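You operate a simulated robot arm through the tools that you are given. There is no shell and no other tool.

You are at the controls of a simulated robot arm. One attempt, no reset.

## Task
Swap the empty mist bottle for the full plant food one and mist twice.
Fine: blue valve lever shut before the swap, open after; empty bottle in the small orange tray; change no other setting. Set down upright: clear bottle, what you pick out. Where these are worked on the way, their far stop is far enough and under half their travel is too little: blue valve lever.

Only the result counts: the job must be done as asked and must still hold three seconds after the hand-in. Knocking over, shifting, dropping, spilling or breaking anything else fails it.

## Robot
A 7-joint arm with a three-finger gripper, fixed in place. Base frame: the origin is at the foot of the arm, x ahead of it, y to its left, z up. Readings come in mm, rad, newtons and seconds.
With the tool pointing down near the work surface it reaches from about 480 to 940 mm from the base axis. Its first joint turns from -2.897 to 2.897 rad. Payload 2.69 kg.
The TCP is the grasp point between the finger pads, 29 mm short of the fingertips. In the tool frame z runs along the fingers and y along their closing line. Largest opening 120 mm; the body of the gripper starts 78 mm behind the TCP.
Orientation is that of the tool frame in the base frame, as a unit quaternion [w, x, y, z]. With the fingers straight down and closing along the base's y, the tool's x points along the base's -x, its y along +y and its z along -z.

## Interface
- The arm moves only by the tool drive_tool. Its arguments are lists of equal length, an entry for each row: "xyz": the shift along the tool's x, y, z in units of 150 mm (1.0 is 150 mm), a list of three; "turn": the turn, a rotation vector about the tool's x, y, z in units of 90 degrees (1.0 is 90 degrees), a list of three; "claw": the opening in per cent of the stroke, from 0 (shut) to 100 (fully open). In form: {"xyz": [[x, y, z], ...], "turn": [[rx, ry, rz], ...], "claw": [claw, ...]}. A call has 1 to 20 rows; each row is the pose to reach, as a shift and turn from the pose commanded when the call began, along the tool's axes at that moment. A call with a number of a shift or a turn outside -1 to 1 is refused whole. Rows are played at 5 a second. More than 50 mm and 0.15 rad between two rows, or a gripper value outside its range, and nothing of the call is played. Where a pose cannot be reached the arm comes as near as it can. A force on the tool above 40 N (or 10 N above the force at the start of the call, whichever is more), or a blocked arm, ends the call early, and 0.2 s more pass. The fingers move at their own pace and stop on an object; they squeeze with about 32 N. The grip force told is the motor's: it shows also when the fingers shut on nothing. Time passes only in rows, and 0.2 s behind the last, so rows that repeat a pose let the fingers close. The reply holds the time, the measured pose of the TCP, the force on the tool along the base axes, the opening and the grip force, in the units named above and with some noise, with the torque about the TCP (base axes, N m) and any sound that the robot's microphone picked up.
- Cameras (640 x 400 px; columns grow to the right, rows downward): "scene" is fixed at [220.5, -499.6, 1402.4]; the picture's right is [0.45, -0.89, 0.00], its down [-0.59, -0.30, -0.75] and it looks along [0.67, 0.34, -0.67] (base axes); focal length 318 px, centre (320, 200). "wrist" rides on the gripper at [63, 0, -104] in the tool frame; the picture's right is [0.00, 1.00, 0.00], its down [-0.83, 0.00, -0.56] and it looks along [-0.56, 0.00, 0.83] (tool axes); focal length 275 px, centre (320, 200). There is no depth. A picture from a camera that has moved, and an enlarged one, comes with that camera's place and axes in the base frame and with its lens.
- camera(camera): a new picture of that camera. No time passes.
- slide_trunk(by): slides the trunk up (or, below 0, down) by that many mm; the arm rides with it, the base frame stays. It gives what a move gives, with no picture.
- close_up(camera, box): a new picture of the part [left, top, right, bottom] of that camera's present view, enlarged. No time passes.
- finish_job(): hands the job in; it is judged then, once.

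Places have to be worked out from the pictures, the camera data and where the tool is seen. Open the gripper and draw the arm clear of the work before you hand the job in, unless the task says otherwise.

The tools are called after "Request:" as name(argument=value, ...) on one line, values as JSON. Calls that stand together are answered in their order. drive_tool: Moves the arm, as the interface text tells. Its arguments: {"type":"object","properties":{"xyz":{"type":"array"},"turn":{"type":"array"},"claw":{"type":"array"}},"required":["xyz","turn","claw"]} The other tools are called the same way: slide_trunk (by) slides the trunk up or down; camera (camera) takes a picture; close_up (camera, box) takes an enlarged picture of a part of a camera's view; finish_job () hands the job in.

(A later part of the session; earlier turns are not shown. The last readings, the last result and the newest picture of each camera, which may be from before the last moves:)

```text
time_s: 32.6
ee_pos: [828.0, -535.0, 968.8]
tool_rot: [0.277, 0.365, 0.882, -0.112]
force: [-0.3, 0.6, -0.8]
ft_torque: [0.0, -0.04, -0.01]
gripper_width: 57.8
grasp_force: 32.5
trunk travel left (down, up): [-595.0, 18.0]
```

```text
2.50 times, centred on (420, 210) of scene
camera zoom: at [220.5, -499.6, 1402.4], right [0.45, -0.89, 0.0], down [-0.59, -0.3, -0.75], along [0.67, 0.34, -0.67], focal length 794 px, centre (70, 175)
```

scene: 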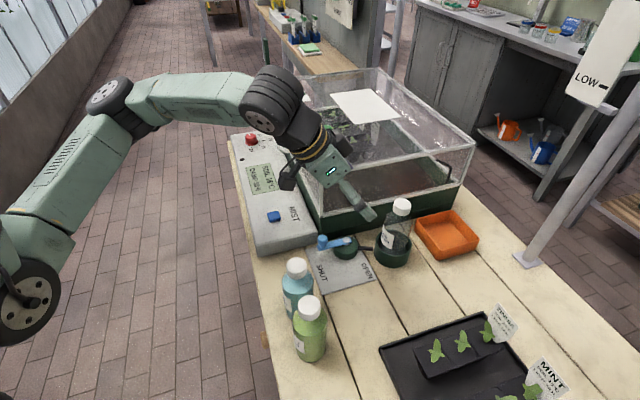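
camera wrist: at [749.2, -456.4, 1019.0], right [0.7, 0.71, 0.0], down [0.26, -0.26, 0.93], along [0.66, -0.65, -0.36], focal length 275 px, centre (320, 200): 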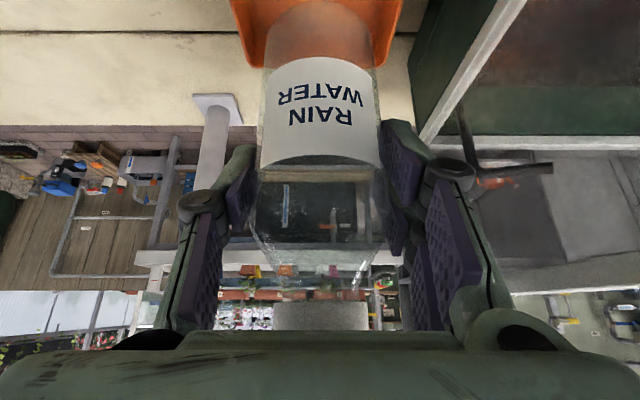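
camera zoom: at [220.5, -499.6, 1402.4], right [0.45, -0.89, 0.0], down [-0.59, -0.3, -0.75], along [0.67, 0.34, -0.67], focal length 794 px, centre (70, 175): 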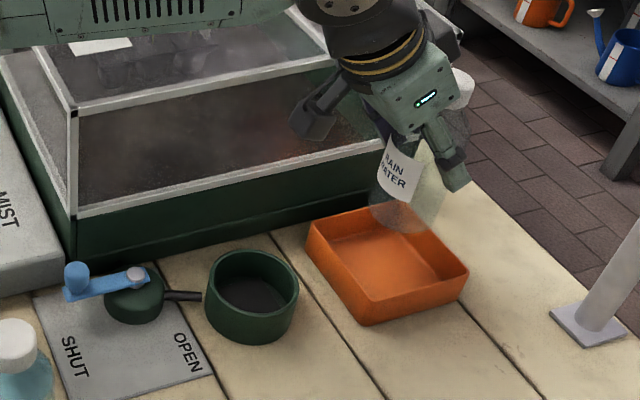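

The arm reached (E1 964, E2 207), centred over the tray. I'll lower 58 mm, then creep down until it touches.

Request:
drive_tool(xyz=[[0.07, 0, 0.1], [0.14, 0, 0.2], [0.19, 0, 0.271], [0.222, 0, 0.317], [0.222, 0, 0.317]], turn=[[0, 0, 0], [0, 0, 0], [0, 0, 0], [0, 0, 0], [0, 0, 0]], claw=[0, 0, 0, 0, 0])

Request:
close_up(camera="scene", box=[370, 160, 500, 280])

```text
time_s: 33.8
ee_pos: [827.8, -533.5, 912.8]
tool_rot: [0.278, 0.366, 0.881, -0.113]
force: [0.0, -0.3, -0.8]
ft_torque: [-0.02, -0.01, 0.0]
gripper_width: 57.7
grasp_force: 31.9
trunk travel left (down, up): [-595.0, 18.0]
```

```text
3.33 times, centred on (435, 220) of scene
camera zoom: at [220.5, -499.6, 1402.4], right [0.45, -0.89, 0.0], down [-0.59, -0.3, -0.75], along [0.67, 0.34, -0.67], focal length 1059 px, centre (-63, 133)
```

zoom: 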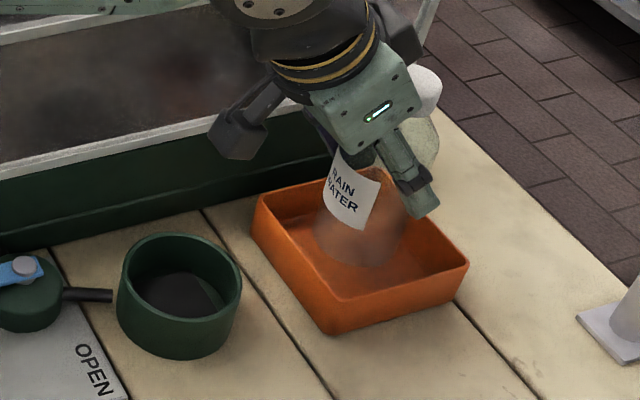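

It's about 15 mm above the tray floor, so I'll creep downward in small steps, watching force.

Request:
drive_tool(xyz=[[0.0115, 0, 0.0164], [0.023, 0, 0.0328], [0.0344, 0, 0.0492], [0.0344, 0, 0.0492]], turn=[[0, 0, 0], [0, 0, 0], [0, 0, 0], [0, 0, 0]], claw=[0, 0, 0, 0])

Request:
drive_tool(xyz=[[0.0057, 0, 0.0082], [0.0115, 0, 0.0164], [0.0172, 0, 0.0246], [0.0172, 0, 0.0246]], turn=[[0, 0, 0], [0, 0, 0], [0, 0, 0], [0, 0, 0]], claw=[0, 0, 0, 0])

```text
time_s: 34.8
ee_pos: [827.1, -532.3, 902.6]
tool_rot: [0.278, 0.366, 0.881, -0.113]
force: [0.0, 0.5, 0.3]
ft_torque: [-0.01, -0.03, -0.02]
gripper_width: 57.9
grasp_force: 32.0
trunk travel left (down, up): [-595.0, 18.0]
```

```text
time_s: 35.8
ee_pos: [827.8, -531.7, 898.5]
tool_rot: [0.277, 0.365, 0.882, -0.113]
force: [0.4, 0.2, -1.6]
ft_torque: [0.01, 0.03, 0.02]
gripper_width: 58.0
grasp_force: 32.1
trunk travel left (down, up): [-595.0, 18.0]
```

No contact at z=898.5 yet, so I'll keep creeping.

Request:
drive_tool(xyz=[[0.0038, 0, 0.0055], [0.0076, 0, 0.011], [0.0115, 0, 0.0164], [0.0115, 0, 0.0164]], turn=[[0, 0, 0], [0, 0, 0], [0, 0, 0], [0, 0, 0]], claw=[0, 0, 0, 0])

Request:
close_up(camera="scene", box=[370, 160, 500, 280])

```text
time_s: 36.8
ee_pos: [828.9, -532.2, 895.4]
tool_rot: [0.278, 0.365, 0.881, -0.113]
force: [0.6, -0.5, 0.2]
ft_torque: [-0.04, -0.01, -0.01]
gripper_width: 57.7
grasp_force: 31.9
trunk travel left (down, up): [-595.0, 18.0]
```

```text
3.33 times, centred on (435, 220) of scene
camera zoom: at [220.5, -499.6, 1402.4], right [0.45, -0.89, 0.0], down [-0.59, -0.3, -0.75], along [0.67, 0.34, -0.67], focal length 1059 px, centre (-63, 133)
```

zoom: 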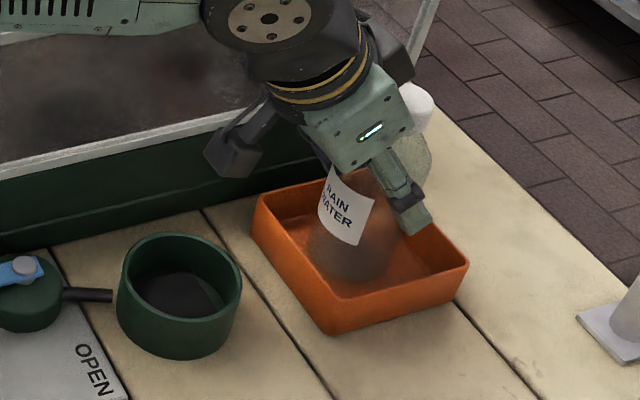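

Still free, and the bottle looks upright. I'll continue another 5 mm.

Request:
drive_tool(xyz=[[0.0038, 0, 0.0055], [0.0076, 0, 0.011], [0.0115, 0, 0.0164], [0.0153, 0, 0.0219], [0.0191, 0, 0.0273], [0.0191, 0, 0.0273]], turn=[[0, 0, 0], [0, 0, 0], [0, 0, 0], [0, 0, 0], [0, 0, 0], [0, 0, 0]], claw=[0, 0, 0, 0, 0, 0])

```text
time_s: 38.2
ee_pos: [828.5, -531.9, 892.3]
tool_rot: [0.278, 0.365, 0.881, -0.112]
force: [0.3, -0.1, -0.2]
ft_torque: [0.0, 0.0, -0.04]
gripper_width: 57.8
grasp_force: 32.2
trunk travel left (down, up): [-595.0, 18.0]
```

Request:
drive_tool(xyz=[[0.0038, 0, 0.0055], [0.0076, 0, 0.011], [0.0115, 0, 0.0164], [0.0115, 0, 0.0164]], turn=[[0, 0, 0], [0, 0, 0], [0, 0, 0], [0, 0, 0]], claw=[0, 0, 0, 0])

Request:
close_up(camera="scene", box=[390, 180, 490, 270])

Request:
camera(camera="wrist")

```text
time_s: 39.2
ee_pos: [827.3, -532.9, 891.2]
tool_rot: [0.28, 0.365, 0.88, -0.114]
force: [3.3, -2.2, 15.4]
ft_torque: [0.11, -0.42, -0.06]
gripper_width: 57.8
grasp_force: 31.9
trunk travel left (down, up): [-595.0, 18.0]
```

```text
4.44 times, centred on (440, 225) of scene
camera zoom: at [220.5, -499.6, 1402.4], right [0.45, -0.89, 0.0], down [-0.59, -0.3, -0.75], along [0.67, 0.34, -0.67], focal length 1412 px, centre (-213, 89)
```

zoom: 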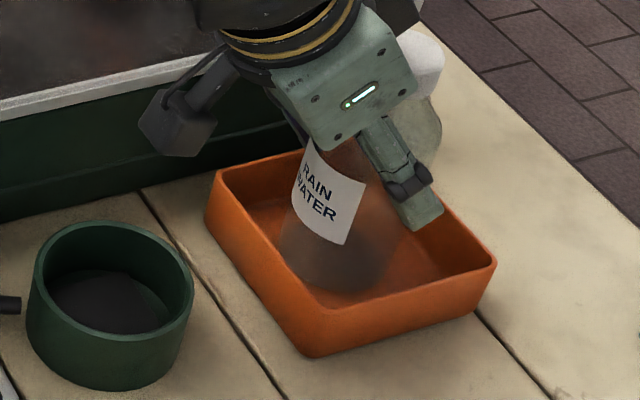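

```text
taken
camera wrist: at [749.5, -454.0, 939.1], right [0.7, 0.71, 0.0], down [0.25, -0.25, 0.93], along [0.66, -0.66, -0.36], focal length 275 px, centre (320, 200)
```

wrist: 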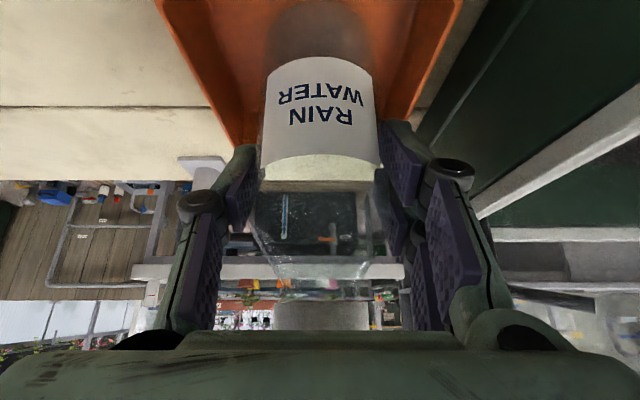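

Contact with the tray floor (15 N up): the bottle stands well inside the tray. I'll relieve the push slightly and open.

Request:
drive_tool(xyz=[[-0.003, 0, -0.0045], [-0.003, 0, -0.0045], [-0.003, 0, -0.0045], [-0.003, 0, -0.0045], [-0.003, 0, -0.0045], [-0.003, 0, -0.0045]], turn=[[0, 0, 0], [0, 0, 0], [0, 0, 0], [0, 0, 0], [0, 0, 0], [0, 0, 0]], claw=[0, 52, 60, 80, 80, 80])

Request:
close_up(camera="scene", box=[390, 180, 490, 270])

Request:
camera(camera="wrist")

```text
time_s: 40.6
ee_pos: [828.3, -532.9, 888.9]
tool_rot: [0.278, 0.365, 0.881, -0.113]
force: [0.9, -0.3, 0.8]
ft_torque: [-0.01, 0.01, 0.0]
gripper_width: 95.7
grasp_force: 0.1
trunk travel left (down, up): [-595.0, 18.0]
```

```text
4.44 times, centred on (440, 225) of scene
camera zoom: at [220.5, -499.6, 1402.4], right [0.45, -0.89, 0.0], down [-0.59, -0.3, -0.75], along [0.67, 0.34, -0.67], focal length 1412 px, centre (-213, 89)
```

zoom: 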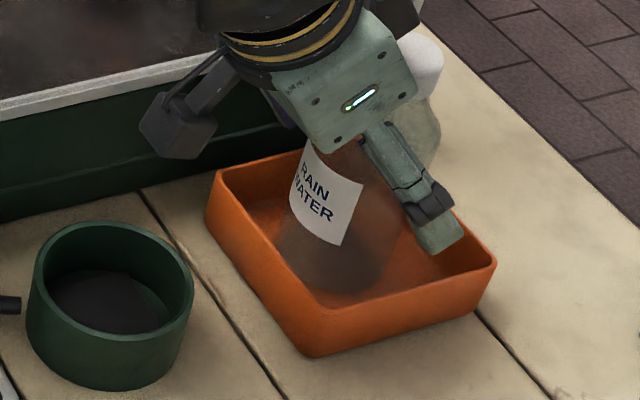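

```text
taken
camera wrist: at [750.2, -454.4, 937.0], right [0.7, 0.71, 0.0], down [0.26, -0.26, 0.93], along [0.66, -0.65, -0.36], focal length 275 px, centre (320, 200)
```

wrist: 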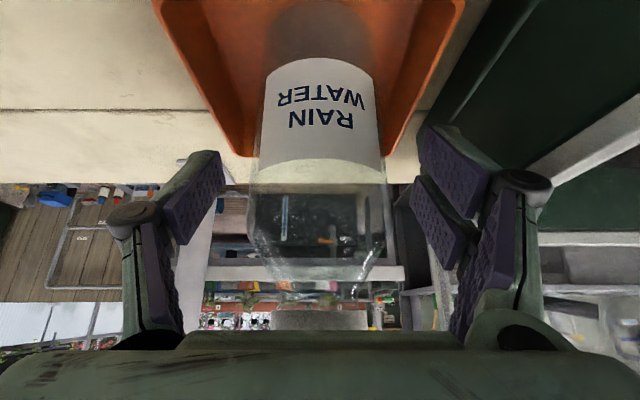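

The bottle is released and standing upright. I'll withdraw along the tool axis.

Request:
drive_tool(xyz=[[0, 0, -0.12], [0, 0, -0.3], [0, 0, -0.55], [0, 0, -0.8], [0, 0, -1.0], [0, 0, -1.0]], turn=[[0, 0, 0], [0, 0, 0], [0, 0, 0], [0, 0, 0], [0, 0, 0], [0, 0, 0]], claw=[80, 80, 80, 80, 80, 80])

Request:
camera(camera="scene")

Request:
camera(camera="wrist")

```text
time_s: 42.0
ee_pos: [765.3, -472.5, 1011.5]
tool_rot: [0.277, 0.365, 0.882, -0.112]
force: [-0.2, -0.4, 0.2]
ft_torque: [0.05, -0.01, 0.0]
gripper_width: 95.9
grasp_force: 0.2
trunk travel left (down, up): [-595.0, 18.0]
```

```text
taken
```

scene: 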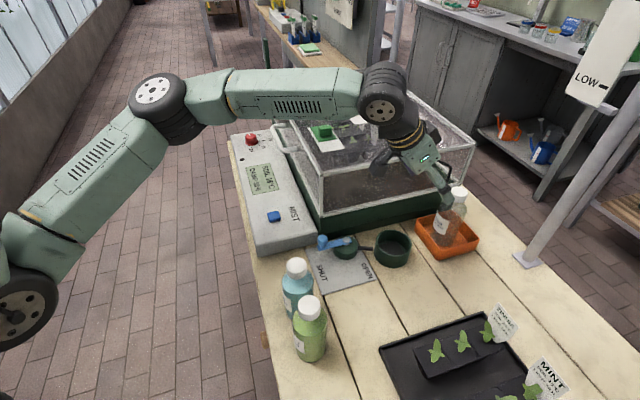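

```text
taken
camera wrist: at [687.3, -393.9, 1061.3], right [0.7, 0.71, 0.0], down [0.26, -0.26, 0.93], along [0.66, -0.65, -0.36], focal length 275 px, centre (320, 200)
```

wrist: 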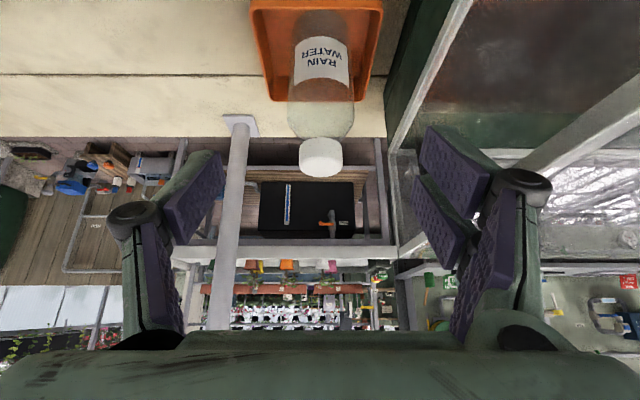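

The empty bottle stands in the tray. Next I'll straighten the tool while backing away, then turn and move above the green plant-food bottle.

Request:
drive_tool(xyz=[[0.177, 0, -0.165], [0.355, 0, -0.33], [0.532, 0, -0.495], [0.71, 0, -0.66], [0.887, 0, -0.825], [0.887, 0, -0.825]], turn=[[0, 0.078, 0], [0, 0.156, 0], [0, 0.234, 0], [0, 0.311, 0], [0, 0.389, 0], [0, 0.389, 0]], claw=[80, 80, 80, 80, 90, 100])

Request:
drive_tool(xyz=[[0.067, -0.083, 0], [0.135, -0.167, 0], [0.202, -0.25, 0], [0.269, -0.333, 0], [0.336, -0.417, 0], [0.403, -0.5, 0], [0.471, -0.583, 0], [0.538, -0.667, 0], [0.605, -0.75, 0], [0.672, -0.833, 0], [0.74, -0.917, 0], [0.807, -1.0, 0], [0.807, -1.0, 0]], turn=[[0, 0, -0.083], [0, 0, -0.167], [0, 0, -0.25], [0, 0, -0.333], [0, 0, -0.417], [0, 0, -0.5], [0, 0, -0.583], [0, 0, -0.667], [0, 0, -0.75], [0, 0, -0.833], [0, 0, -0.917], [0, 0, -1.0], [0, 0, -1.0]], claw=[100, 100, 100, 100, 100, 100, 100, 100, 100, 100, 100, 100, 100])

Request:
camera(camera="wrist")

Request:
camera(camera="scene")

```text
time_s: 43.4
ee_pos: [636.5, -344.1, 1036.6]
tool_rot: [-0.001, 0.381, 0.924, 0.003]
force: [-0.5, 0.9, 0.2]
ft_torque: [-0.01, 0.0, -0.01]
gripper_width: 120.0
grasp_force: 0.0
trunk travel left (down, up): [-595.0, 18.0]
```

```text
time_s: 46.2
ee_pos: [448.2, -366.7, 1035.5]
tool_rot: [0.0, -0.385, 0.923, 0.001]
force: [0.1, -0.6, -0.6]
ft_torque: [-0.02, -0.02, -0.01]
gripper_width: 119.8
grasp_force: 0.0
trunk travel left (down, up): [-595.0, 18.0]
```

```text
taken
camera wrist: at [404.5, -411.3, 1139.1], right [-0.71, 0.7, 0.0], down [0.58, 0.59, 0.56], along [0.39, 0.4, -0.83], focal length 275 px, centre (320, 200)
```

wrist: 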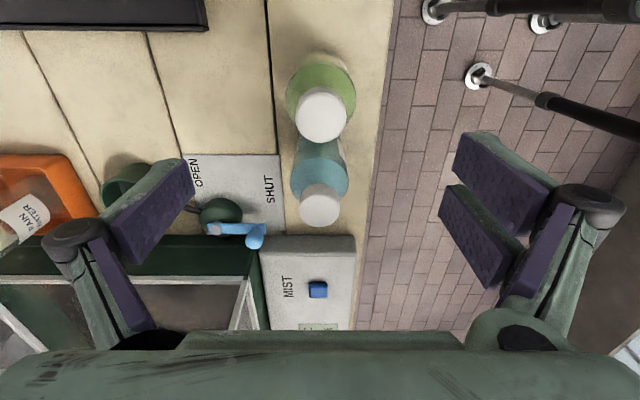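

```text
taken
```

scene: 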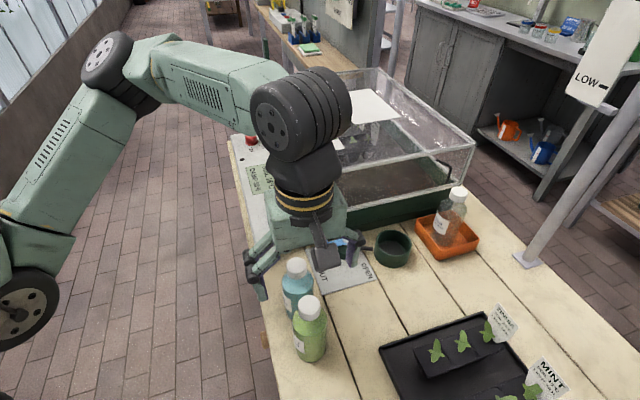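

Request:
close_up(camera="wrist", box=[260, 30, 400, 240])

Request:
close_up(camera="wrist", box=[270, 40, 380, 150])

```text
1.90 times, centred on (330, 135) of wrist
camera zoom: at [404.5, -411.3, 1139.1], right [-0.71, 0.7, 0.0], down [0.58, 0.59, 0.56], along [0.39, 0.4, -0.83], focal length 524 px, centre (301, 324)
```

zoom: 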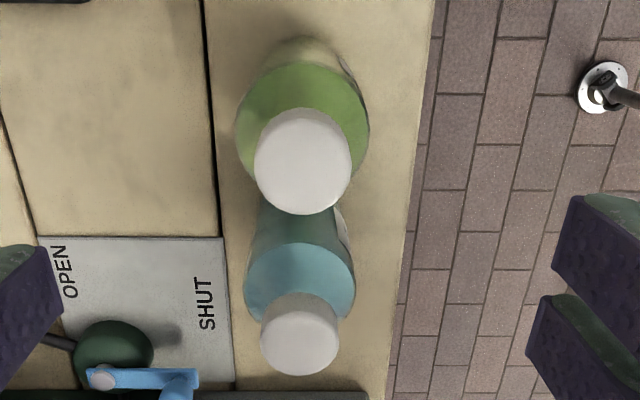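

```text
3.64 times, centred on (325, 95) of wrist
camera zoom: at [404.5, -411.3, 1139.1], right [-0.71, 0.7, 0.0], down [0.58, 0.59, 0.56], along [0.39, 0.4, -0.83], focal length 1001 px, centre (302, 582)
```

zoom: 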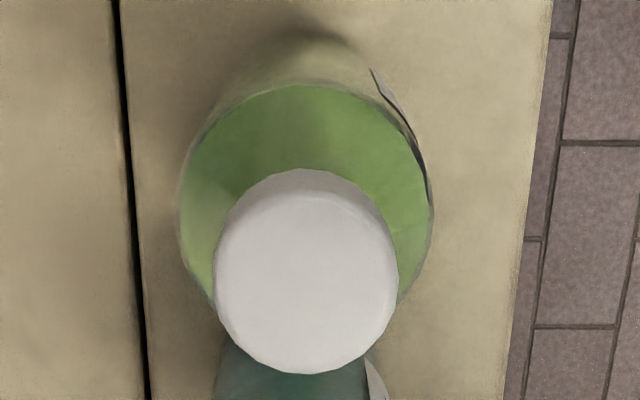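

The green cap centre is at about (E1 576, E2 53). I'll shift by 4 mm and descend around the bottle.

Request:
drive_tool(xyz=[[0.027, 0, 0.15], [0.027, 0, 0.35], [0.027, 0, 0.55], [0.027, 0, 0.55]], turn=[[0, 0, 0], [0, 0, 0], [0, 0, 0], [0, 0, 0]], claw=[100, 100, 100, 100])

Request:
camera(camera="wrist")

Request:
close_up(camera="scene", box=[240, 220, 400, 370])

```text
time_s: 47.2
ee_pos: [443.3, -366.2, 954.2]
tool_rot: [0.0, -0.383, 0.924, 0.001]
force: [-0.1, 0.4, 0.2]
ft_torque: [0.0, 0.04, 0.01]
gripper_width: 120.1
grasp_force: 0.1
trunk travel left (down, up): [-595.0, 18.0]
```

```text
taken
camera wrist: at [401.1, -412.7, 1057.5], right [-0.71, 0.7, 0.0], down [0.58, 0.59, 0.56], along [0.39, 0.4, -0.83], focal length 275 px, centre (320, 200)
```

wrist: 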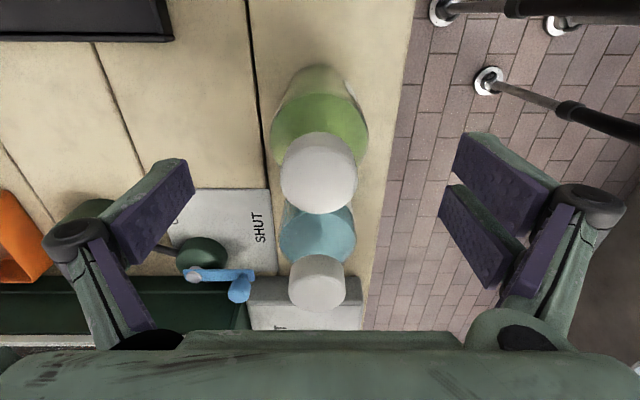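

```text
2.67 times, centred on (320, 295) of scene
camera zoom: at [220.5, -499.6, 1402.4], right [0.45, -0.89, 0.0], down [-0.59, -0.3, -0.75], along [0.67, 0.34, -0.67], focal length 847 px, centre (320, -53)
```

zoom: 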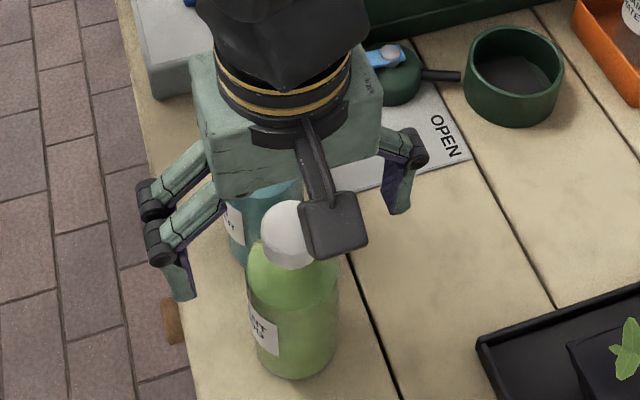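

The bottle is centred along E1 (u≈320) and within about 3–5 mm in E2. I'll nudge it, then descend to grasp height z≈890.

Request:
drive_tool(xyz=[[0.018, 0, 0.12], [0.018, 0, 0.27], [0.018, 0, 0.42], [0.018, 0, 0.42]], turn=[[0, 0, 0], [0, 0, 0], [0, 0, 0], [0, 0, 0]], claw=[100, 100, 100, 100])

Request:
camera(camera="wrist")

Request:
close_up(camera="scene", box=[240, 220, 400, 370])

```text
time_s: 48.2
ee_pos: [444.8, -369.3, 891.1]
tool_rot: [0.001, -0.384, 0.923, 0.002]
force: [-0.4, 0.1, -0.9]
ft_torque: [-0.01, 0.01, 0.0]
gripper_width: 119.9
grasp_force: 0.1
trunk travel left (down, up): [-595.0, 18.0]
```

```text
taken
camera wrist: at [401.3, -415.1, 994.4], right [-0.71, 0.7, 0.0], down [0.58, 0.59, 0.56], along [0.39, 0.4, -0.83], focal length 275 px, centre (320, 200)
```

wrist: 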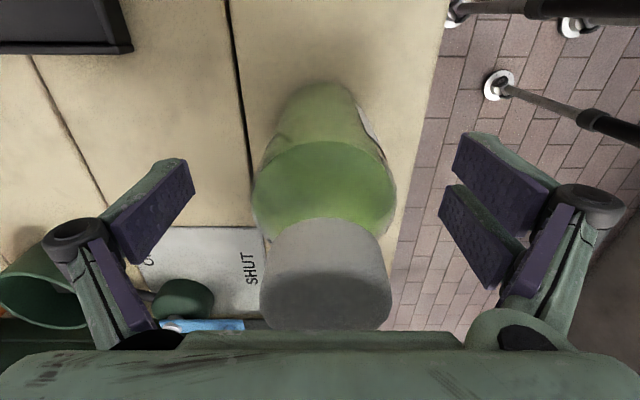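

```text
2.67 times, centred on (320, 295) of scene
camera zoom: at [220.5, -499.6, 1402.4], right [0.45, -0.89, 0.0], down [-0.59, -0.3, -0.75], along [0.67, 0.34, -0.67], focal length 847 px, centre (320, -53)
```

zoom: 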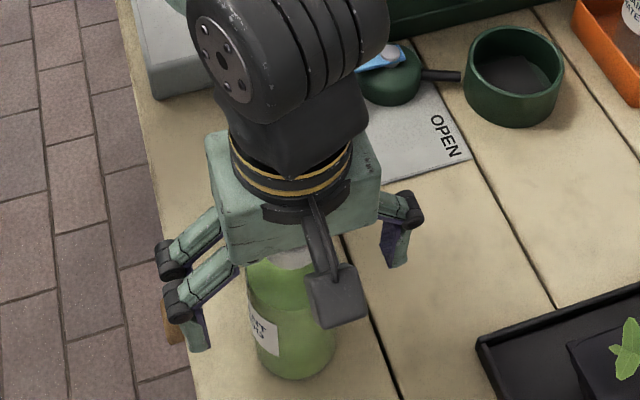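

The bottle sits about 2 mm toward tool +y, so I'll correct that and close the gripper.

Request:
drive_tool(xyz=[[0, 0.012, 0], [0, 0.012, 0], [0, 0.012, 0], [0, 0.012, 0], [0, 0.012, 0], [0, 0.012, 0], [0, 0.012, 0], [0, 0.012, 0]], turn=[[0, 0, 0], [0, 0, 0], [0, 0, 0], [0, 0, 0], [0, 0, 0], [0, 0, 0], [0, 0, 0], [0, 0, 0]], claw=[100, 0, 0, 0, 0, 0, 0, 0])

Request:
camera(camera="wrist")

Request:
close_up(camera="scene", box=[240, 220, 400, 370])

```text
time_s: 50.0
ee_pos: [442.4, -368.7, 890.7]
tool_rot: [0.001, -0.384, 0.923, 0.002]
force: [1.9, -1.4, 1.9]
ft_torque: [0.01, -0.06, -0.04]
gripper_width: 58.4
grasp_force: 32.2
trunk travel left (down, up): [-595.0, 18.0]
```

```text
taken
camera wrist: at [399.8, -414.5, 994.4], right [-0.71, 0.7, 0.0], down [0.58, 0.59, 0.56], along [0.39, 0.4, -0.83], focal length 275 px, centre (320, 200)
```

wrist: 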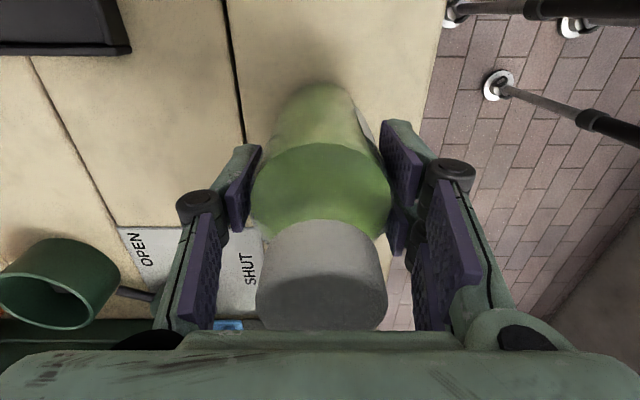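

```text
2.67 times, centred on (320, 295) of scene
camera zoom: at [220.5, -499.6, 1402.4], right [0.45, -0.89, 0.0], down [-0.59, -0.3, -0.75], along [0.67, 0.34, -0.67], focal length 847 px, centre (320, -53)
```

zoom: 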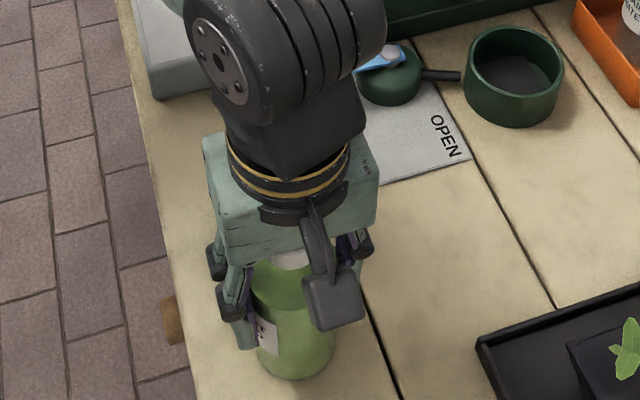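

Firm grip at 58.4 mm. I'll lift 105 mm straight up.

Request:
drive_tool(xyz=[[0, 0, -0.05], [0, 0, -0.15], [0, 0, -0.3], [0, 0, -0.5], [0, 0, -0.7], [0, 0, -0.7]], turn=[[0, 0, 0], [0, 0, 0], [0, 0, 0], [0, 0, 0], [0, 0, 0], [0, 0, 0]], claw=[0, 0, 0, 0, 0, 0])

Request:
camera(camera="wrist")

Request:
camera(camera="scene")

```text
time_s: 51.4
ee_pos: [441.8, -369.4, 995.5]
tool_rot: [0.001, -0.383, 0.924, 0.002]
force: [-0.7, 0.8, -3.4]
ft_torque: [0.0, -0.01, 0.02]
gripper_width: 58.4
grasp_force: 31.9
trunk travel left (down, up): [-595.0, 18.0]
```

```text
taken
camera wrist: at [397.7, -415.4, 1098.5], right [-0.71, 0.7, 0.0], down [0.58, 0.59, 0.56], along [0.39, 0.4, -0.83], focal length 275 px, centre (320, 200)
```

wrist: 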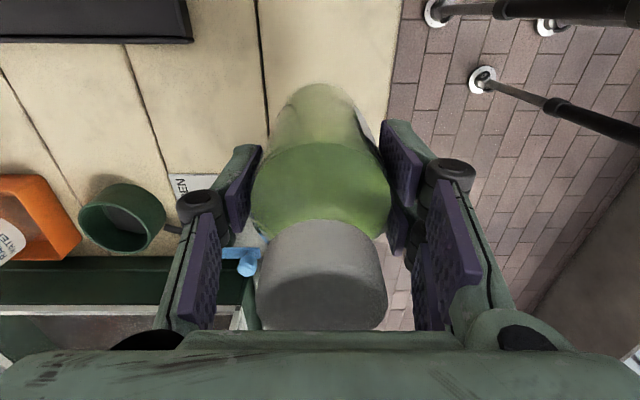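

```text
taken
```

scene: 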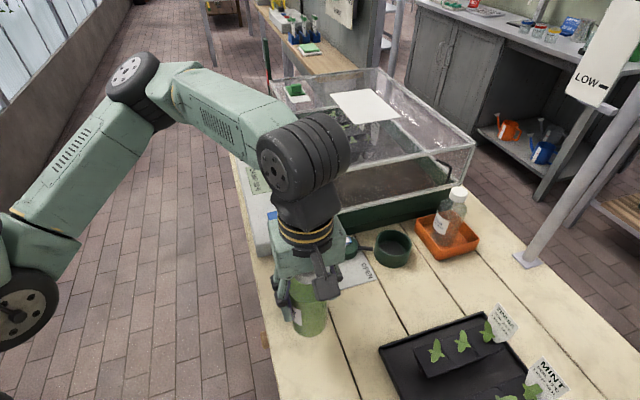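

The green bottle is lifted cleanly, its axis about 2 mm off the TCP in E2. I'll carry it first along +E1, away from the cyan bottle, then diagonally toward the cup.

Request:
drive_tool(xyz=[[0, -0.2, 0], [0, -0.4, 0], [0, -0.6, 0], [-0.13, -0.75, 0], [-0.26, -0.9, 0], [-0.4, -1.0, 0], [-0.4, -1.0, 0]], turn=[[0, 0, 0], [0, 0, 0], [0, 0, 0], [0, 0, 0], [0, 0, 0], [0, 0, 0], [0, 0, 0]], claw=[0, 0, 0, 0, 0, 0, 0])

Request:
camera(camera="wrist")

Request:
close_up(camera="scene", box=[280, 150, 480, 300])

```text
time_s: 53.0
ee_pos: [590.5, -432.8, 993.3]
tool_rot: [0.002, -0.383, 0.924, 0.002]
force: [-0.7, 0.0, -2.9]
ft_torque: [-0.01, 0.0, 0.03]
gripper_width: 58.2
grasp_force: 32.1
trunk travel left (down, up): [-595.0, 18.0]
```

```text
taken
camera wrist: at [547.6, -478.5, 1097.5], right [-0.71, 0.7, 0.0], down [0.58, 0.59, 0.56], along [0.39, 0.4, -0.83], focal length 275 px, centre (320, 200)
```

wrist: 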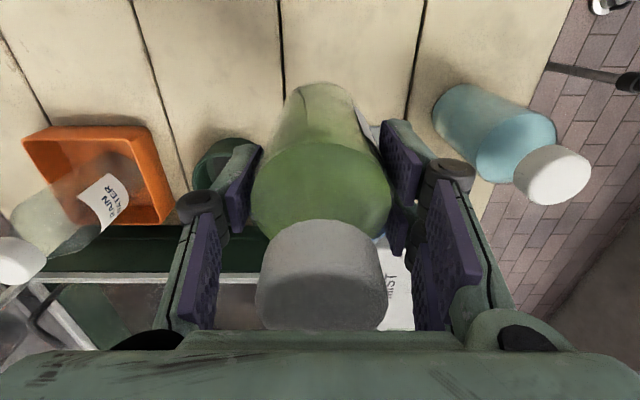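

```text
2.67 times, centred on (380, 225) of scene
camera zoom: at [220.5, -499.6, 1402.4], right [0.45, -0.89, 0.0], down [-0.59, -0.3, -0.75], along [0.67, 0.34, -0.67], focal length 847 px, centre (160, 133)
```

zoom: 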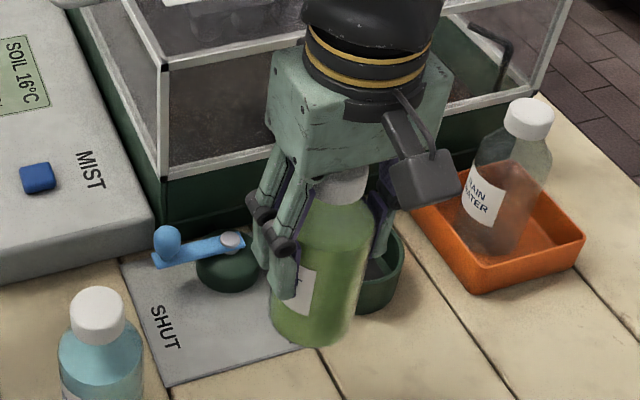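

Scene and wrist agree on the cup centre at ≈ (E1 818.5, E2 205). I'll move the bottle above it.

Request:
drive_tool(xyz=[[-0.15, -0.158, 0], [-0.3, -0.316, 0], [-0.45, -0.474, 0], [-0.607, -0.631, 0], [-0.607, -0.631, 0]], turn=[[0, 0, 0], [0, 0, 0], [0, 0, 0], [0, 0, 0], [0, 0, 0]], claw=[0, 0, 0, 0, 0])

Request:
camera(camera="wrist")

Request:
close_up(camera="scene", box=[320, 150, 480, 280])

```text
time_s: 54.2
ee_pos: [723.9, -434.9, 997.1]
tool_rot: [0.002, -0.383, 0.924, 0.002]
force: [0.2, -0.8, -2.3]
ft_torque: [0.02, -0.03, 0.01]
gripper_width: 58.4
grasp_force: 32.0
trunk travel left (down, up): [-595.0, 18.0]
```

```text
taken
camera wrist: at [680.9, -480.4, 1100.3], right [-0.71, 0.7, 0.0], down [0.58, 0.59, 0.56], along [0.39, 0.4, -0.83], focal length 275 px, centre (320, 200)
```

wrist: 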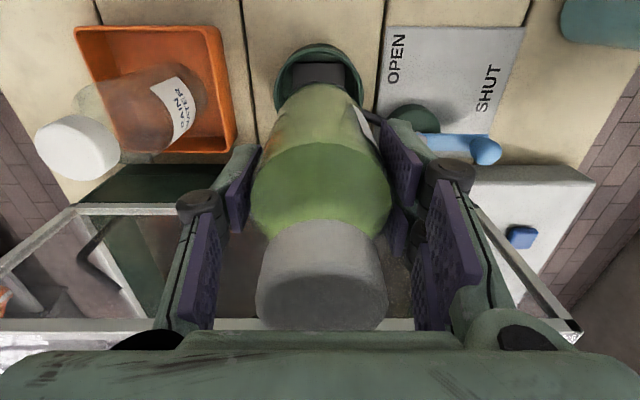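

```text
3.08 times, centred on (400, 215) of scene
camera zoom: at [220.5, -499.6, 1402.4], right [0.45, -0.89, 0.0], down [-0.59, -0.3, -0.75], along [0.67, 0.34, -0.67], focal length 977 px, centre (74, 154)
```

zoom: 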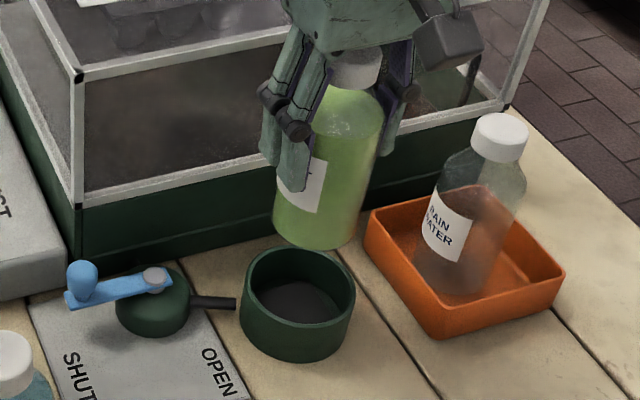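

Bottle and cup line up in both views. I'll lower 58 mm to just above the rim and check.

Request:
drive_tool(xyz=[[0, 0, 0.12], [0, 0, 0.25], [0, 0, 0.34], [0, 0, 0.387], [0, 0, 0.387]], turn=[[0, 0, 0], [0, 0, 0], [0, 0, 0], [0, 0, 0], [0, 0, 0]], claw=[0, 0, 0, 0, 0])

Request:
close_up(camera="wrist", box=[230, 0, 420, 240])

Request:
close_up(camera="scene", box=[340, 180, 450, 280])

```text
time_s: 55.4
ee_pos: [724.3, -434.7, 937.4]
tool_rot: [0.001, -0.383, 0.924, 0.002]
force: [-0.8, 0.2, -3.7]
ft_torque: [-0.01, -0.04, 0.01]
gripper_width: 58.0
grasp_force: 31.6
trunk travel left (down, up): [-595.0, 18.0]
```

```text
1.67 times, centred on (325, 120) of wrist
camera zoom: at [680.5, -480.0, 1041.2], right [-0.71, 0.7, 0.0], down [0.58, 0.59, 0.56], along [0.39, 0.4, -0.83], focal length 459 px, centre (312, 333)
```

zoom: 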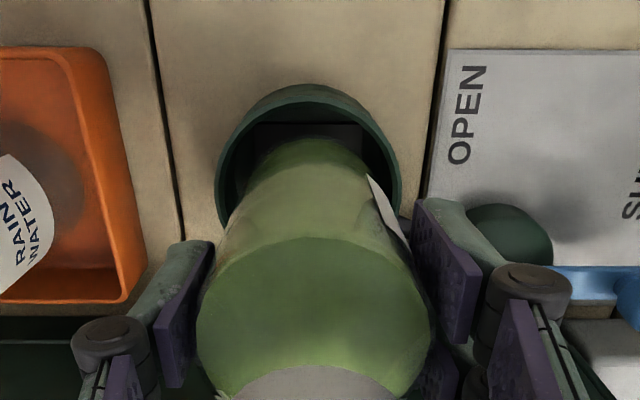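

```text
4.00 times, centred on (395, 230) of scene
camera zoom: at [220.5, -499.6, 1402.4], right [0.45, -0.89, 0.0], down [-0.59, -0.3, -0.75], along [0.67, 0.34, -0.67], focal length 1271 px, centre (20, 80)
```

zoom: 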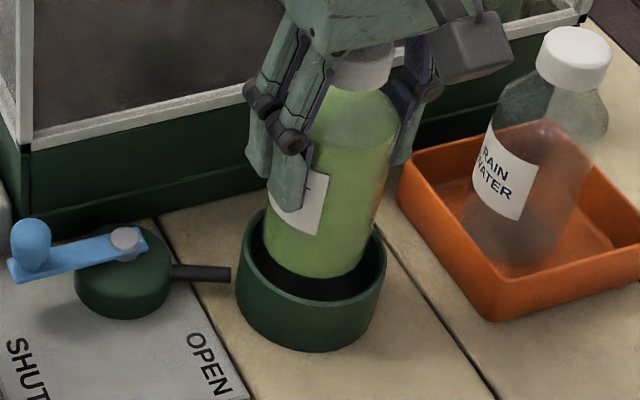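

The bottle bottom is just above the rim, about 2 mm toward +E2. I'll nudge it back and lower into the cup slowly.

Request:
drive_tool(xyz=[[0.013, 0, 0.02], [0.013, 0, 0.06], [0.013, 0, 0.1], [0.013, 0, 0.14], [0.013, 0, 0.175], [0.013, 0, 0.175]], turn=[[0, 0, 0], [0, 0, 0], [0, 0, 0], [0, 0, 0], [0, 0, 0], [0, 0, 0]], claw=[0, 0, 0, 0, 0, 0])

Request:
close_up(camera="scene", box=[340, 180, 450, 280])

```text
time_s: 56.8
ee_pos: [719.9, -436.6, 912.0]
tool_rot: [0.001, -0.384, 0.923, 0.003]
force: [-0.4, -0.9, -2.9]
ft_torque: [0.02, 0.02, 0.01]
gripper_width: 58.5
grasp_force: 32.5
trunk travel left (down, up): [-595.0, 18.0]
```

```text
4.00 times, centred on (395, 230) of scene
camera zoom: at [220.5, -499.6, 1402.4], right [0.45, -0.89, 0.0], down [-0.59, -0.3, -0.75], along [0.67, 0.34, -0.67], focal length 1271 px, centre (20, 80)
```

zoom: 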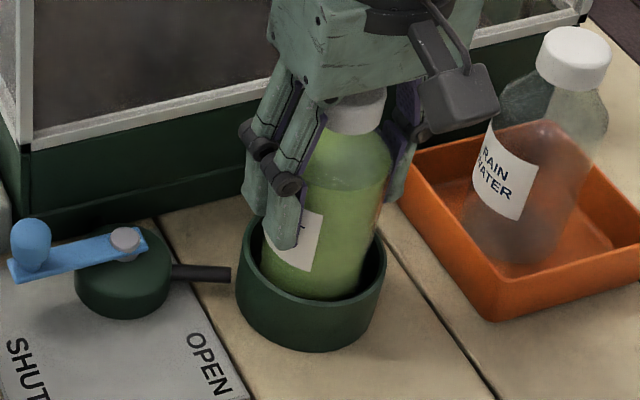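

It's inside the cup without contact. Creeping down the last ~10 mm.

Request:
drive_tool(xyz=[[0, 0, 0.012], [0, 0, 0.024], [0, 0, 0.036], [0, 0, 0.046], [0, 0, 0.046]], turn=[[0, 0, 0], [0, 0, 0], [0, 0, 0], [0, 0, 0], [0, 0, 0]], claw=[0, 0, 0, 0, 0])

Request:
drive_tool(xyz=[[0, 0, 0.008], [0, 0, 0.016], [0, 0, 0.016]], turn=[[0, 0, 0], [0, 0, 0], [0, 0, 0]], claw=[0, 0, 0])

```text
time_s: 58.0
ee_pos: [720.0, -434.3, 903.7]
tool_rot: [0.001, -0.383, 0.924, 0.003]
force: [-0.3, -0.8, -2.7]
ft_torque: [0.0, -0.01, 0.0]
gripper_width: 58.3
grasp_force: 32.7
trunk travel left (down, up): [-595.0, 18.0]
```

```text
time_s: 58.8
ee_pos: [720.7, -436.3, 903.0]
tool_rot: [0.001, -0.383, 0.924, 0.001]
force: [0.3, 1.0, 0.8]
ft_torque: [0.12, 0.05, 0.0]
gripper_width: 58.1
grasp_force: 31.5
trunk travel left (down, up): [-595.0, 18.0]
```

The force went from -2.7 N to +0.8 N, so the bottle is resting on the cup floor. I'll press one more millimetre to confirm.

Request:
drive_tool(xyz=[[0, 0, 0.007], [0, 0, 0.007]], turn=[[0, 0, 0], [0, 0, 0]], claw=[0, 0])

Request:
close_up(camera="scene", box=[340, 180, 450, 280])

Request:
camera(camera="wrist")

```text
time_s: 59.4
ee_pos: [721.4, -436.4, 903.0]
tool_rot: [0.002, -0.383, 0.924, 0.001]
force: [2.7, 1.3, 10.5]
ft_torque: [0.32, -0.02, -0.07]
gripper_width: 58.5
grasp_force: 32.3
trunk travel left (down, up): [-595.0, 18.0]
```

```text
4.00 times, centred on (395, 230) of scene
camera zoom: at [220.5, -499.6, 1402.4], right [0.45, -0.89, 0.0], down [-0.59, -0.3, -0.75], along [0.67, 0.34, -0.67], focal length 1271 px, centre (20, 80)
```

zoom: 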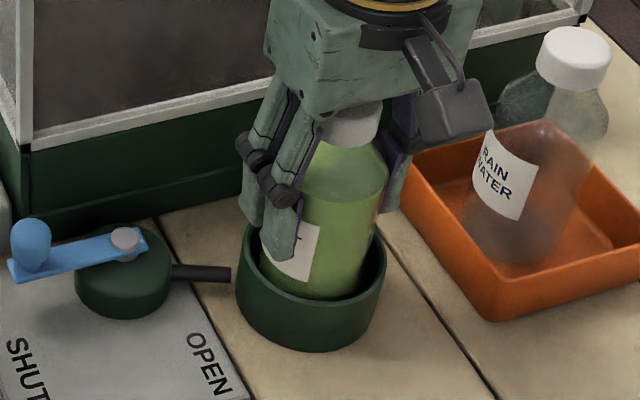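

```text
taken
camera wrist: at [677.0, -481.3, 1006.3], right [-0.71, 0.7, 0.0], down [0.58, 0.59, 0.56], along [0.39, 0.4, -0.83], focal length 275 px, centre (320, 200)
```

wrist: 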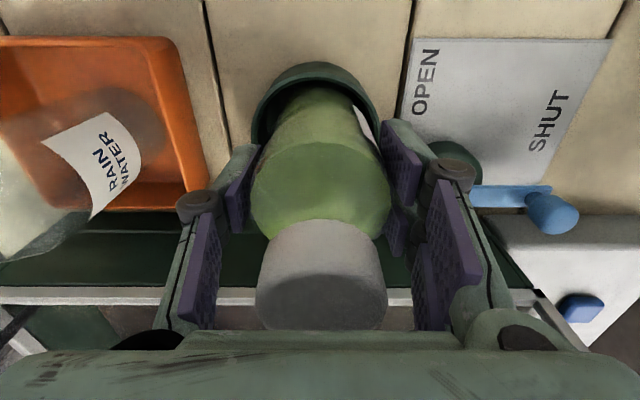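

The green bottle is seated on the cup floor. I'll open and rise straight up.

Request:
drive_tool(xyz=[[0, 0, -0.005], [0, 0, -0.005], [0, 0, -0.005], [0, 0, -0.005], [0, 0, -0.005]], turn=[[0, 0, 0], [0, 0, 0], [0, 0, 0], [0, 0, 0], [0, 0, 0]], claw=[55, 65, 80, 80, 80])

Request:
close_up(camera="scene", box=[340, 180, 450, 280])

Request:
camera(camera="wrist")

```text
time_s: 60.6
ee_pos: [719.8, -435.4, 903.0]
tool_rot: [0.001, -0.383, 0.924, 0.002]
force: [0.0, 0.3, 1.4]
ft_torque: [0.01, 0.05, -0.05]
gripper_width: 96.1
grasp_force: 0.0
trunk travel left (down, up): [-595.0, 18.0]
```

```text
4.00 times, centred on (395, 230) of scene
camera zoom: at [220.5, -499.6, 1402.4], right [0.45, -0.89, 0.0], down [-0.59, -0.3, -0.75], along [0.67, 0.34, -0.67], focal length 1271 px, centre (20, 80)
```

zoom: 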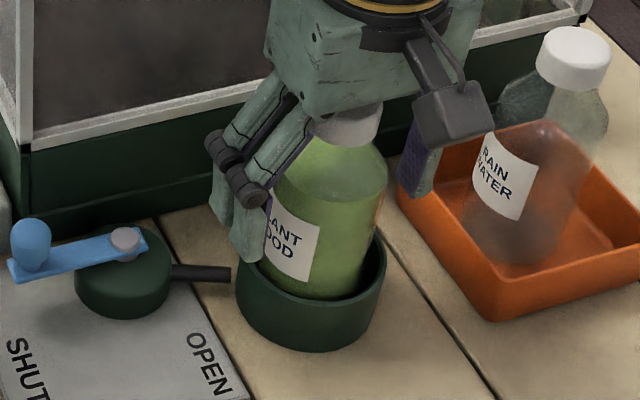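

```text
taken
camera wrist: at [677.1, -481.7, 1005.3], right [-0.71, 0.7, 0.0], down [0.58, 0.59, 0.56], along [0.39, 0.4, -0.83], focal length 275 px, centre (320, 200)
```

wrist: 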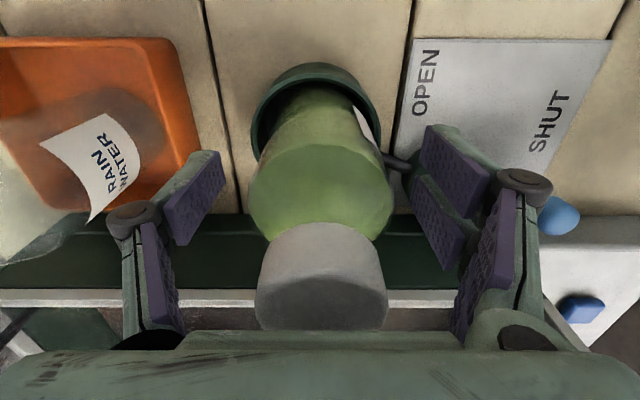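

The PLANT FOOD bottle stands in the cup. I'll rise, then move over toward the lever, turning back 45° on the way.

Request:
drive_tool(xyz=[[0, 0, -0.15], [0, 0, -0.4], [0, 0, -0.65], [0, 0, -0.9], [0, 0, -0.9]], turn=[[0, 0, 0], [0, 0, 0], [0, 0, 0], [0, 0, 0], [0, 0, 0]], claw=[80, 80, 80, 80, 80])

Request:
drive_tool(xyz=[[-0.045, 0.167, 0], [-0.09, 0.333, 0], [-0.135, 0.5, 0], [-0.18, 0.667, 0], [-0.225, 0.833, 0], [-0.27, 1.0, 0], [-0.27, 1.0, 0]], turn=[[0, 0, 0.083], [0, 0, 0.167], [0, 0, 0.25], [0, 0, 0.333], [0, 0, 0.417], [0, 0, 0.5], [0, 0, 0.5]], claw=[80, 80, 80, 80, 80, 80, 80])

Request:
camera(camera="wrist")

Request:
camera(camera="scene")

```text
time_s: 61.8
ee_pos: [721.1, -436.3, 1037.4]
tool_rot: [0.001, -0.383, 0.924, 0.003]
force: [0.1, 0.6, 0.1]
ft_torque: [0.02, -0.02, 0.0]
gripper_width: 95.9
grasp_force: 0.1
trunk travel left (down, up): [-595.0, 18.0]
```

```text
time_s: 63.4
ee_pos: [642.2, -300.0, 1037.9]
tool_rot: [0.0, 0.0, 1.0, 0.003]
force: [0.3, 0.0, 0.0]
ft_torque: [0.01, 0.01, 0.01]
gripper_width: 95.9
grasp_force: 0.0
trunk travel left (down, up): [-595.0, 18.0]
```

```text
taken
camera wrist: at [580.6, -301.0, 1141.0], right [0.0, 1.0, 0.0], down [0.83, 0.0, 0.56], along [0.56, 0.01, -0.83], focal length 275 px, centre (320, 200)
```

wrist: 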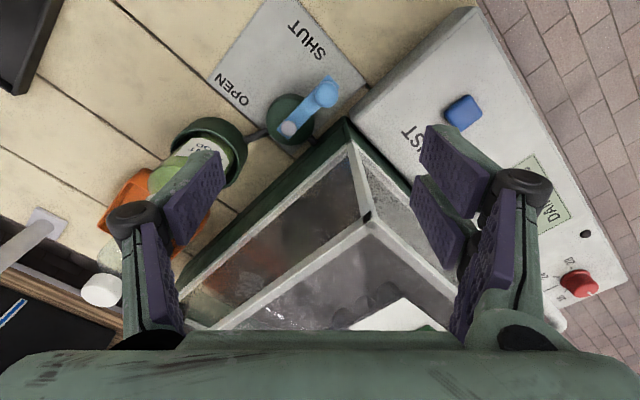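

```text
taken
```

scene: 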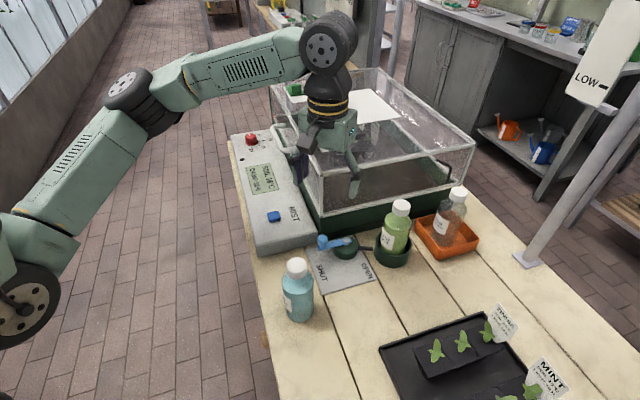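

Request:
close_up(camera="wrist", box=[230, 50, 390, 170])

Request:
close_up(camera="wrist", box=[400, 70, 520, 170])

Request:
close_up(camera="scene", box=[240, 190, 400, 290])

```text
3.33 times, centred on (310, 110) of wrist
camera zoom: at [580.6, -301.0, 1141.0], right [0.0, 1.0, 0.0], down [0.83, 0.0, 0.56], along [0.56, 0.01, -0.83], focal length 918 px, centre (353, 500)
```

zoom: 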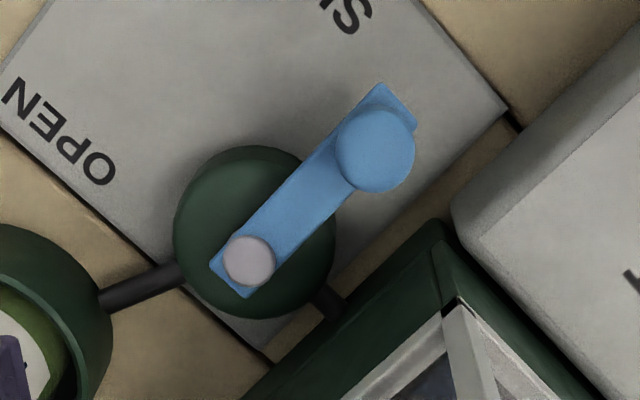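

```text
4.00 times, centred on (460, 120) of wrist
camera zoom: at [580.6, -301.0, 1141.0], right [0.0, 1.0, 0.0], down [0.83, 0.0, 0.56], along [0.56, 0.01, -0.83], focal length 1101 px, centre (-240, 520)
```

zoom: 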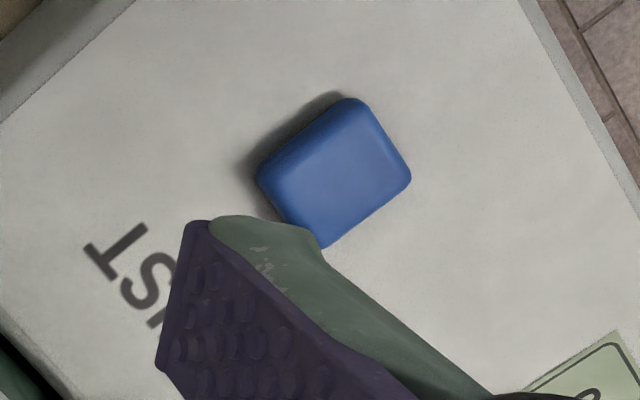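

```text
4.00 times, centred on (320, 240) of scene
camera zoom: at [220.5, -499.6, 1402.4], right [0.45, -0.89, 0.0], down [-0.59, -0.3, -0.75], along [0.67, 0.34, -0.67], focal length 1271 px, centre (320, 40)
```

zoom: 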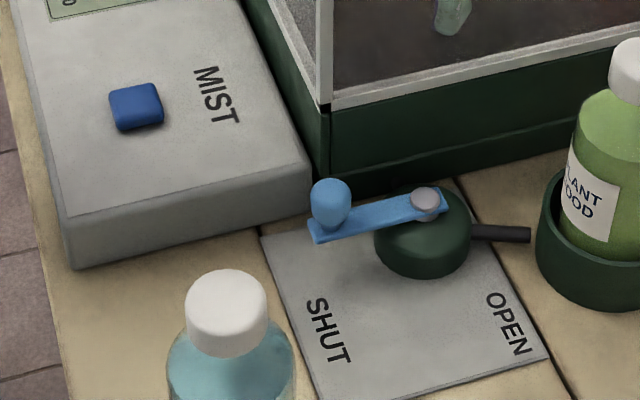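

The lever at the SHUT stop has its knob at (x 644, y -294). I'll straddle it with fingers about 34 mm apart: line up, narrow the opening and descend partway.

Request:
drive_tool(xyz=[[-0.03, 0.04, 0], [-0.03, 0.04, 0.25], [-0.03, 0.04, 0.5], [-0.03, 0.04, 0.75], [-0.03, 0.04, 0.8], [-0.03, 0.04, 0.8]], turn=[[0, 0, 0], [0, 0, 0], [0, 0, 0], [0, 0, 0], [0, 0, 0], [0, 0, 0]], claw=[28, 28, 28, 28, 28, 28])

Request:
camera(camera="wrist")

Request:
close_up(camera="scene", box=[260, 170, 400, 280])

```text
time_s: 64.7
ee_pos: [650.1, -295.3, 925.0]
tool_rot: [0.008, -0.001, 1.0, -0.003]
force: [-2.5, 0.0, 15.0]
ft_torque: [0.18, -0.8, 0.04]
gripper_width: 33.8
grasp_force: 0.1
trunk travel left (down, up): [-595.0, 18.0]
stopped in row 6: the force on the tool passed its limit at 44 N (the readings are from after the stop); the commanded pose is now the measured one
```

```text
taken
camera wrist: at [587.1, -295.8, 1027.6], right [-0.01, 1.0, -0.01], down [0.82, 0.01, 0.57], along [0.57, 0.0, -0.82], focal length 275 px, centre (320, 200)
```

wrist: 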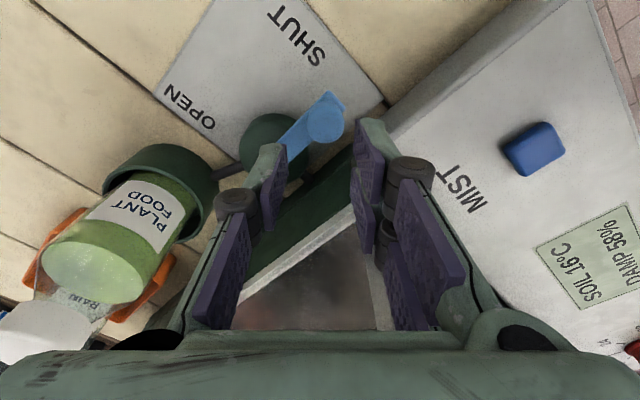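

```text
3.64 times, centred on (330, 225) of scene
camera zoom: at [220.5, -499.6, 1402.4], right [0.45, -0.89, 0.0], down [-0.59, -0.3, -0.75], along [0.67, 0.34, -0.67], focal length 1155 px, centre (284, 109)
```

zoom: 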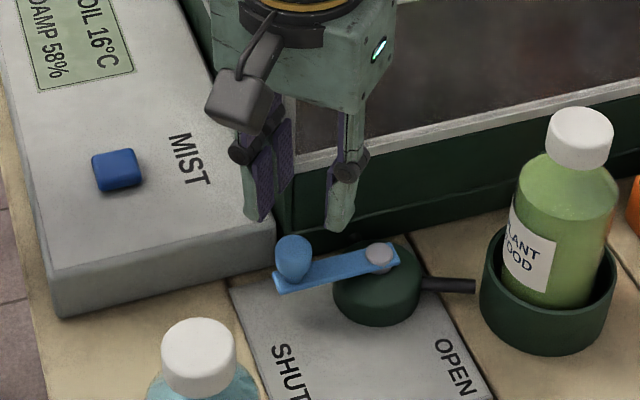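

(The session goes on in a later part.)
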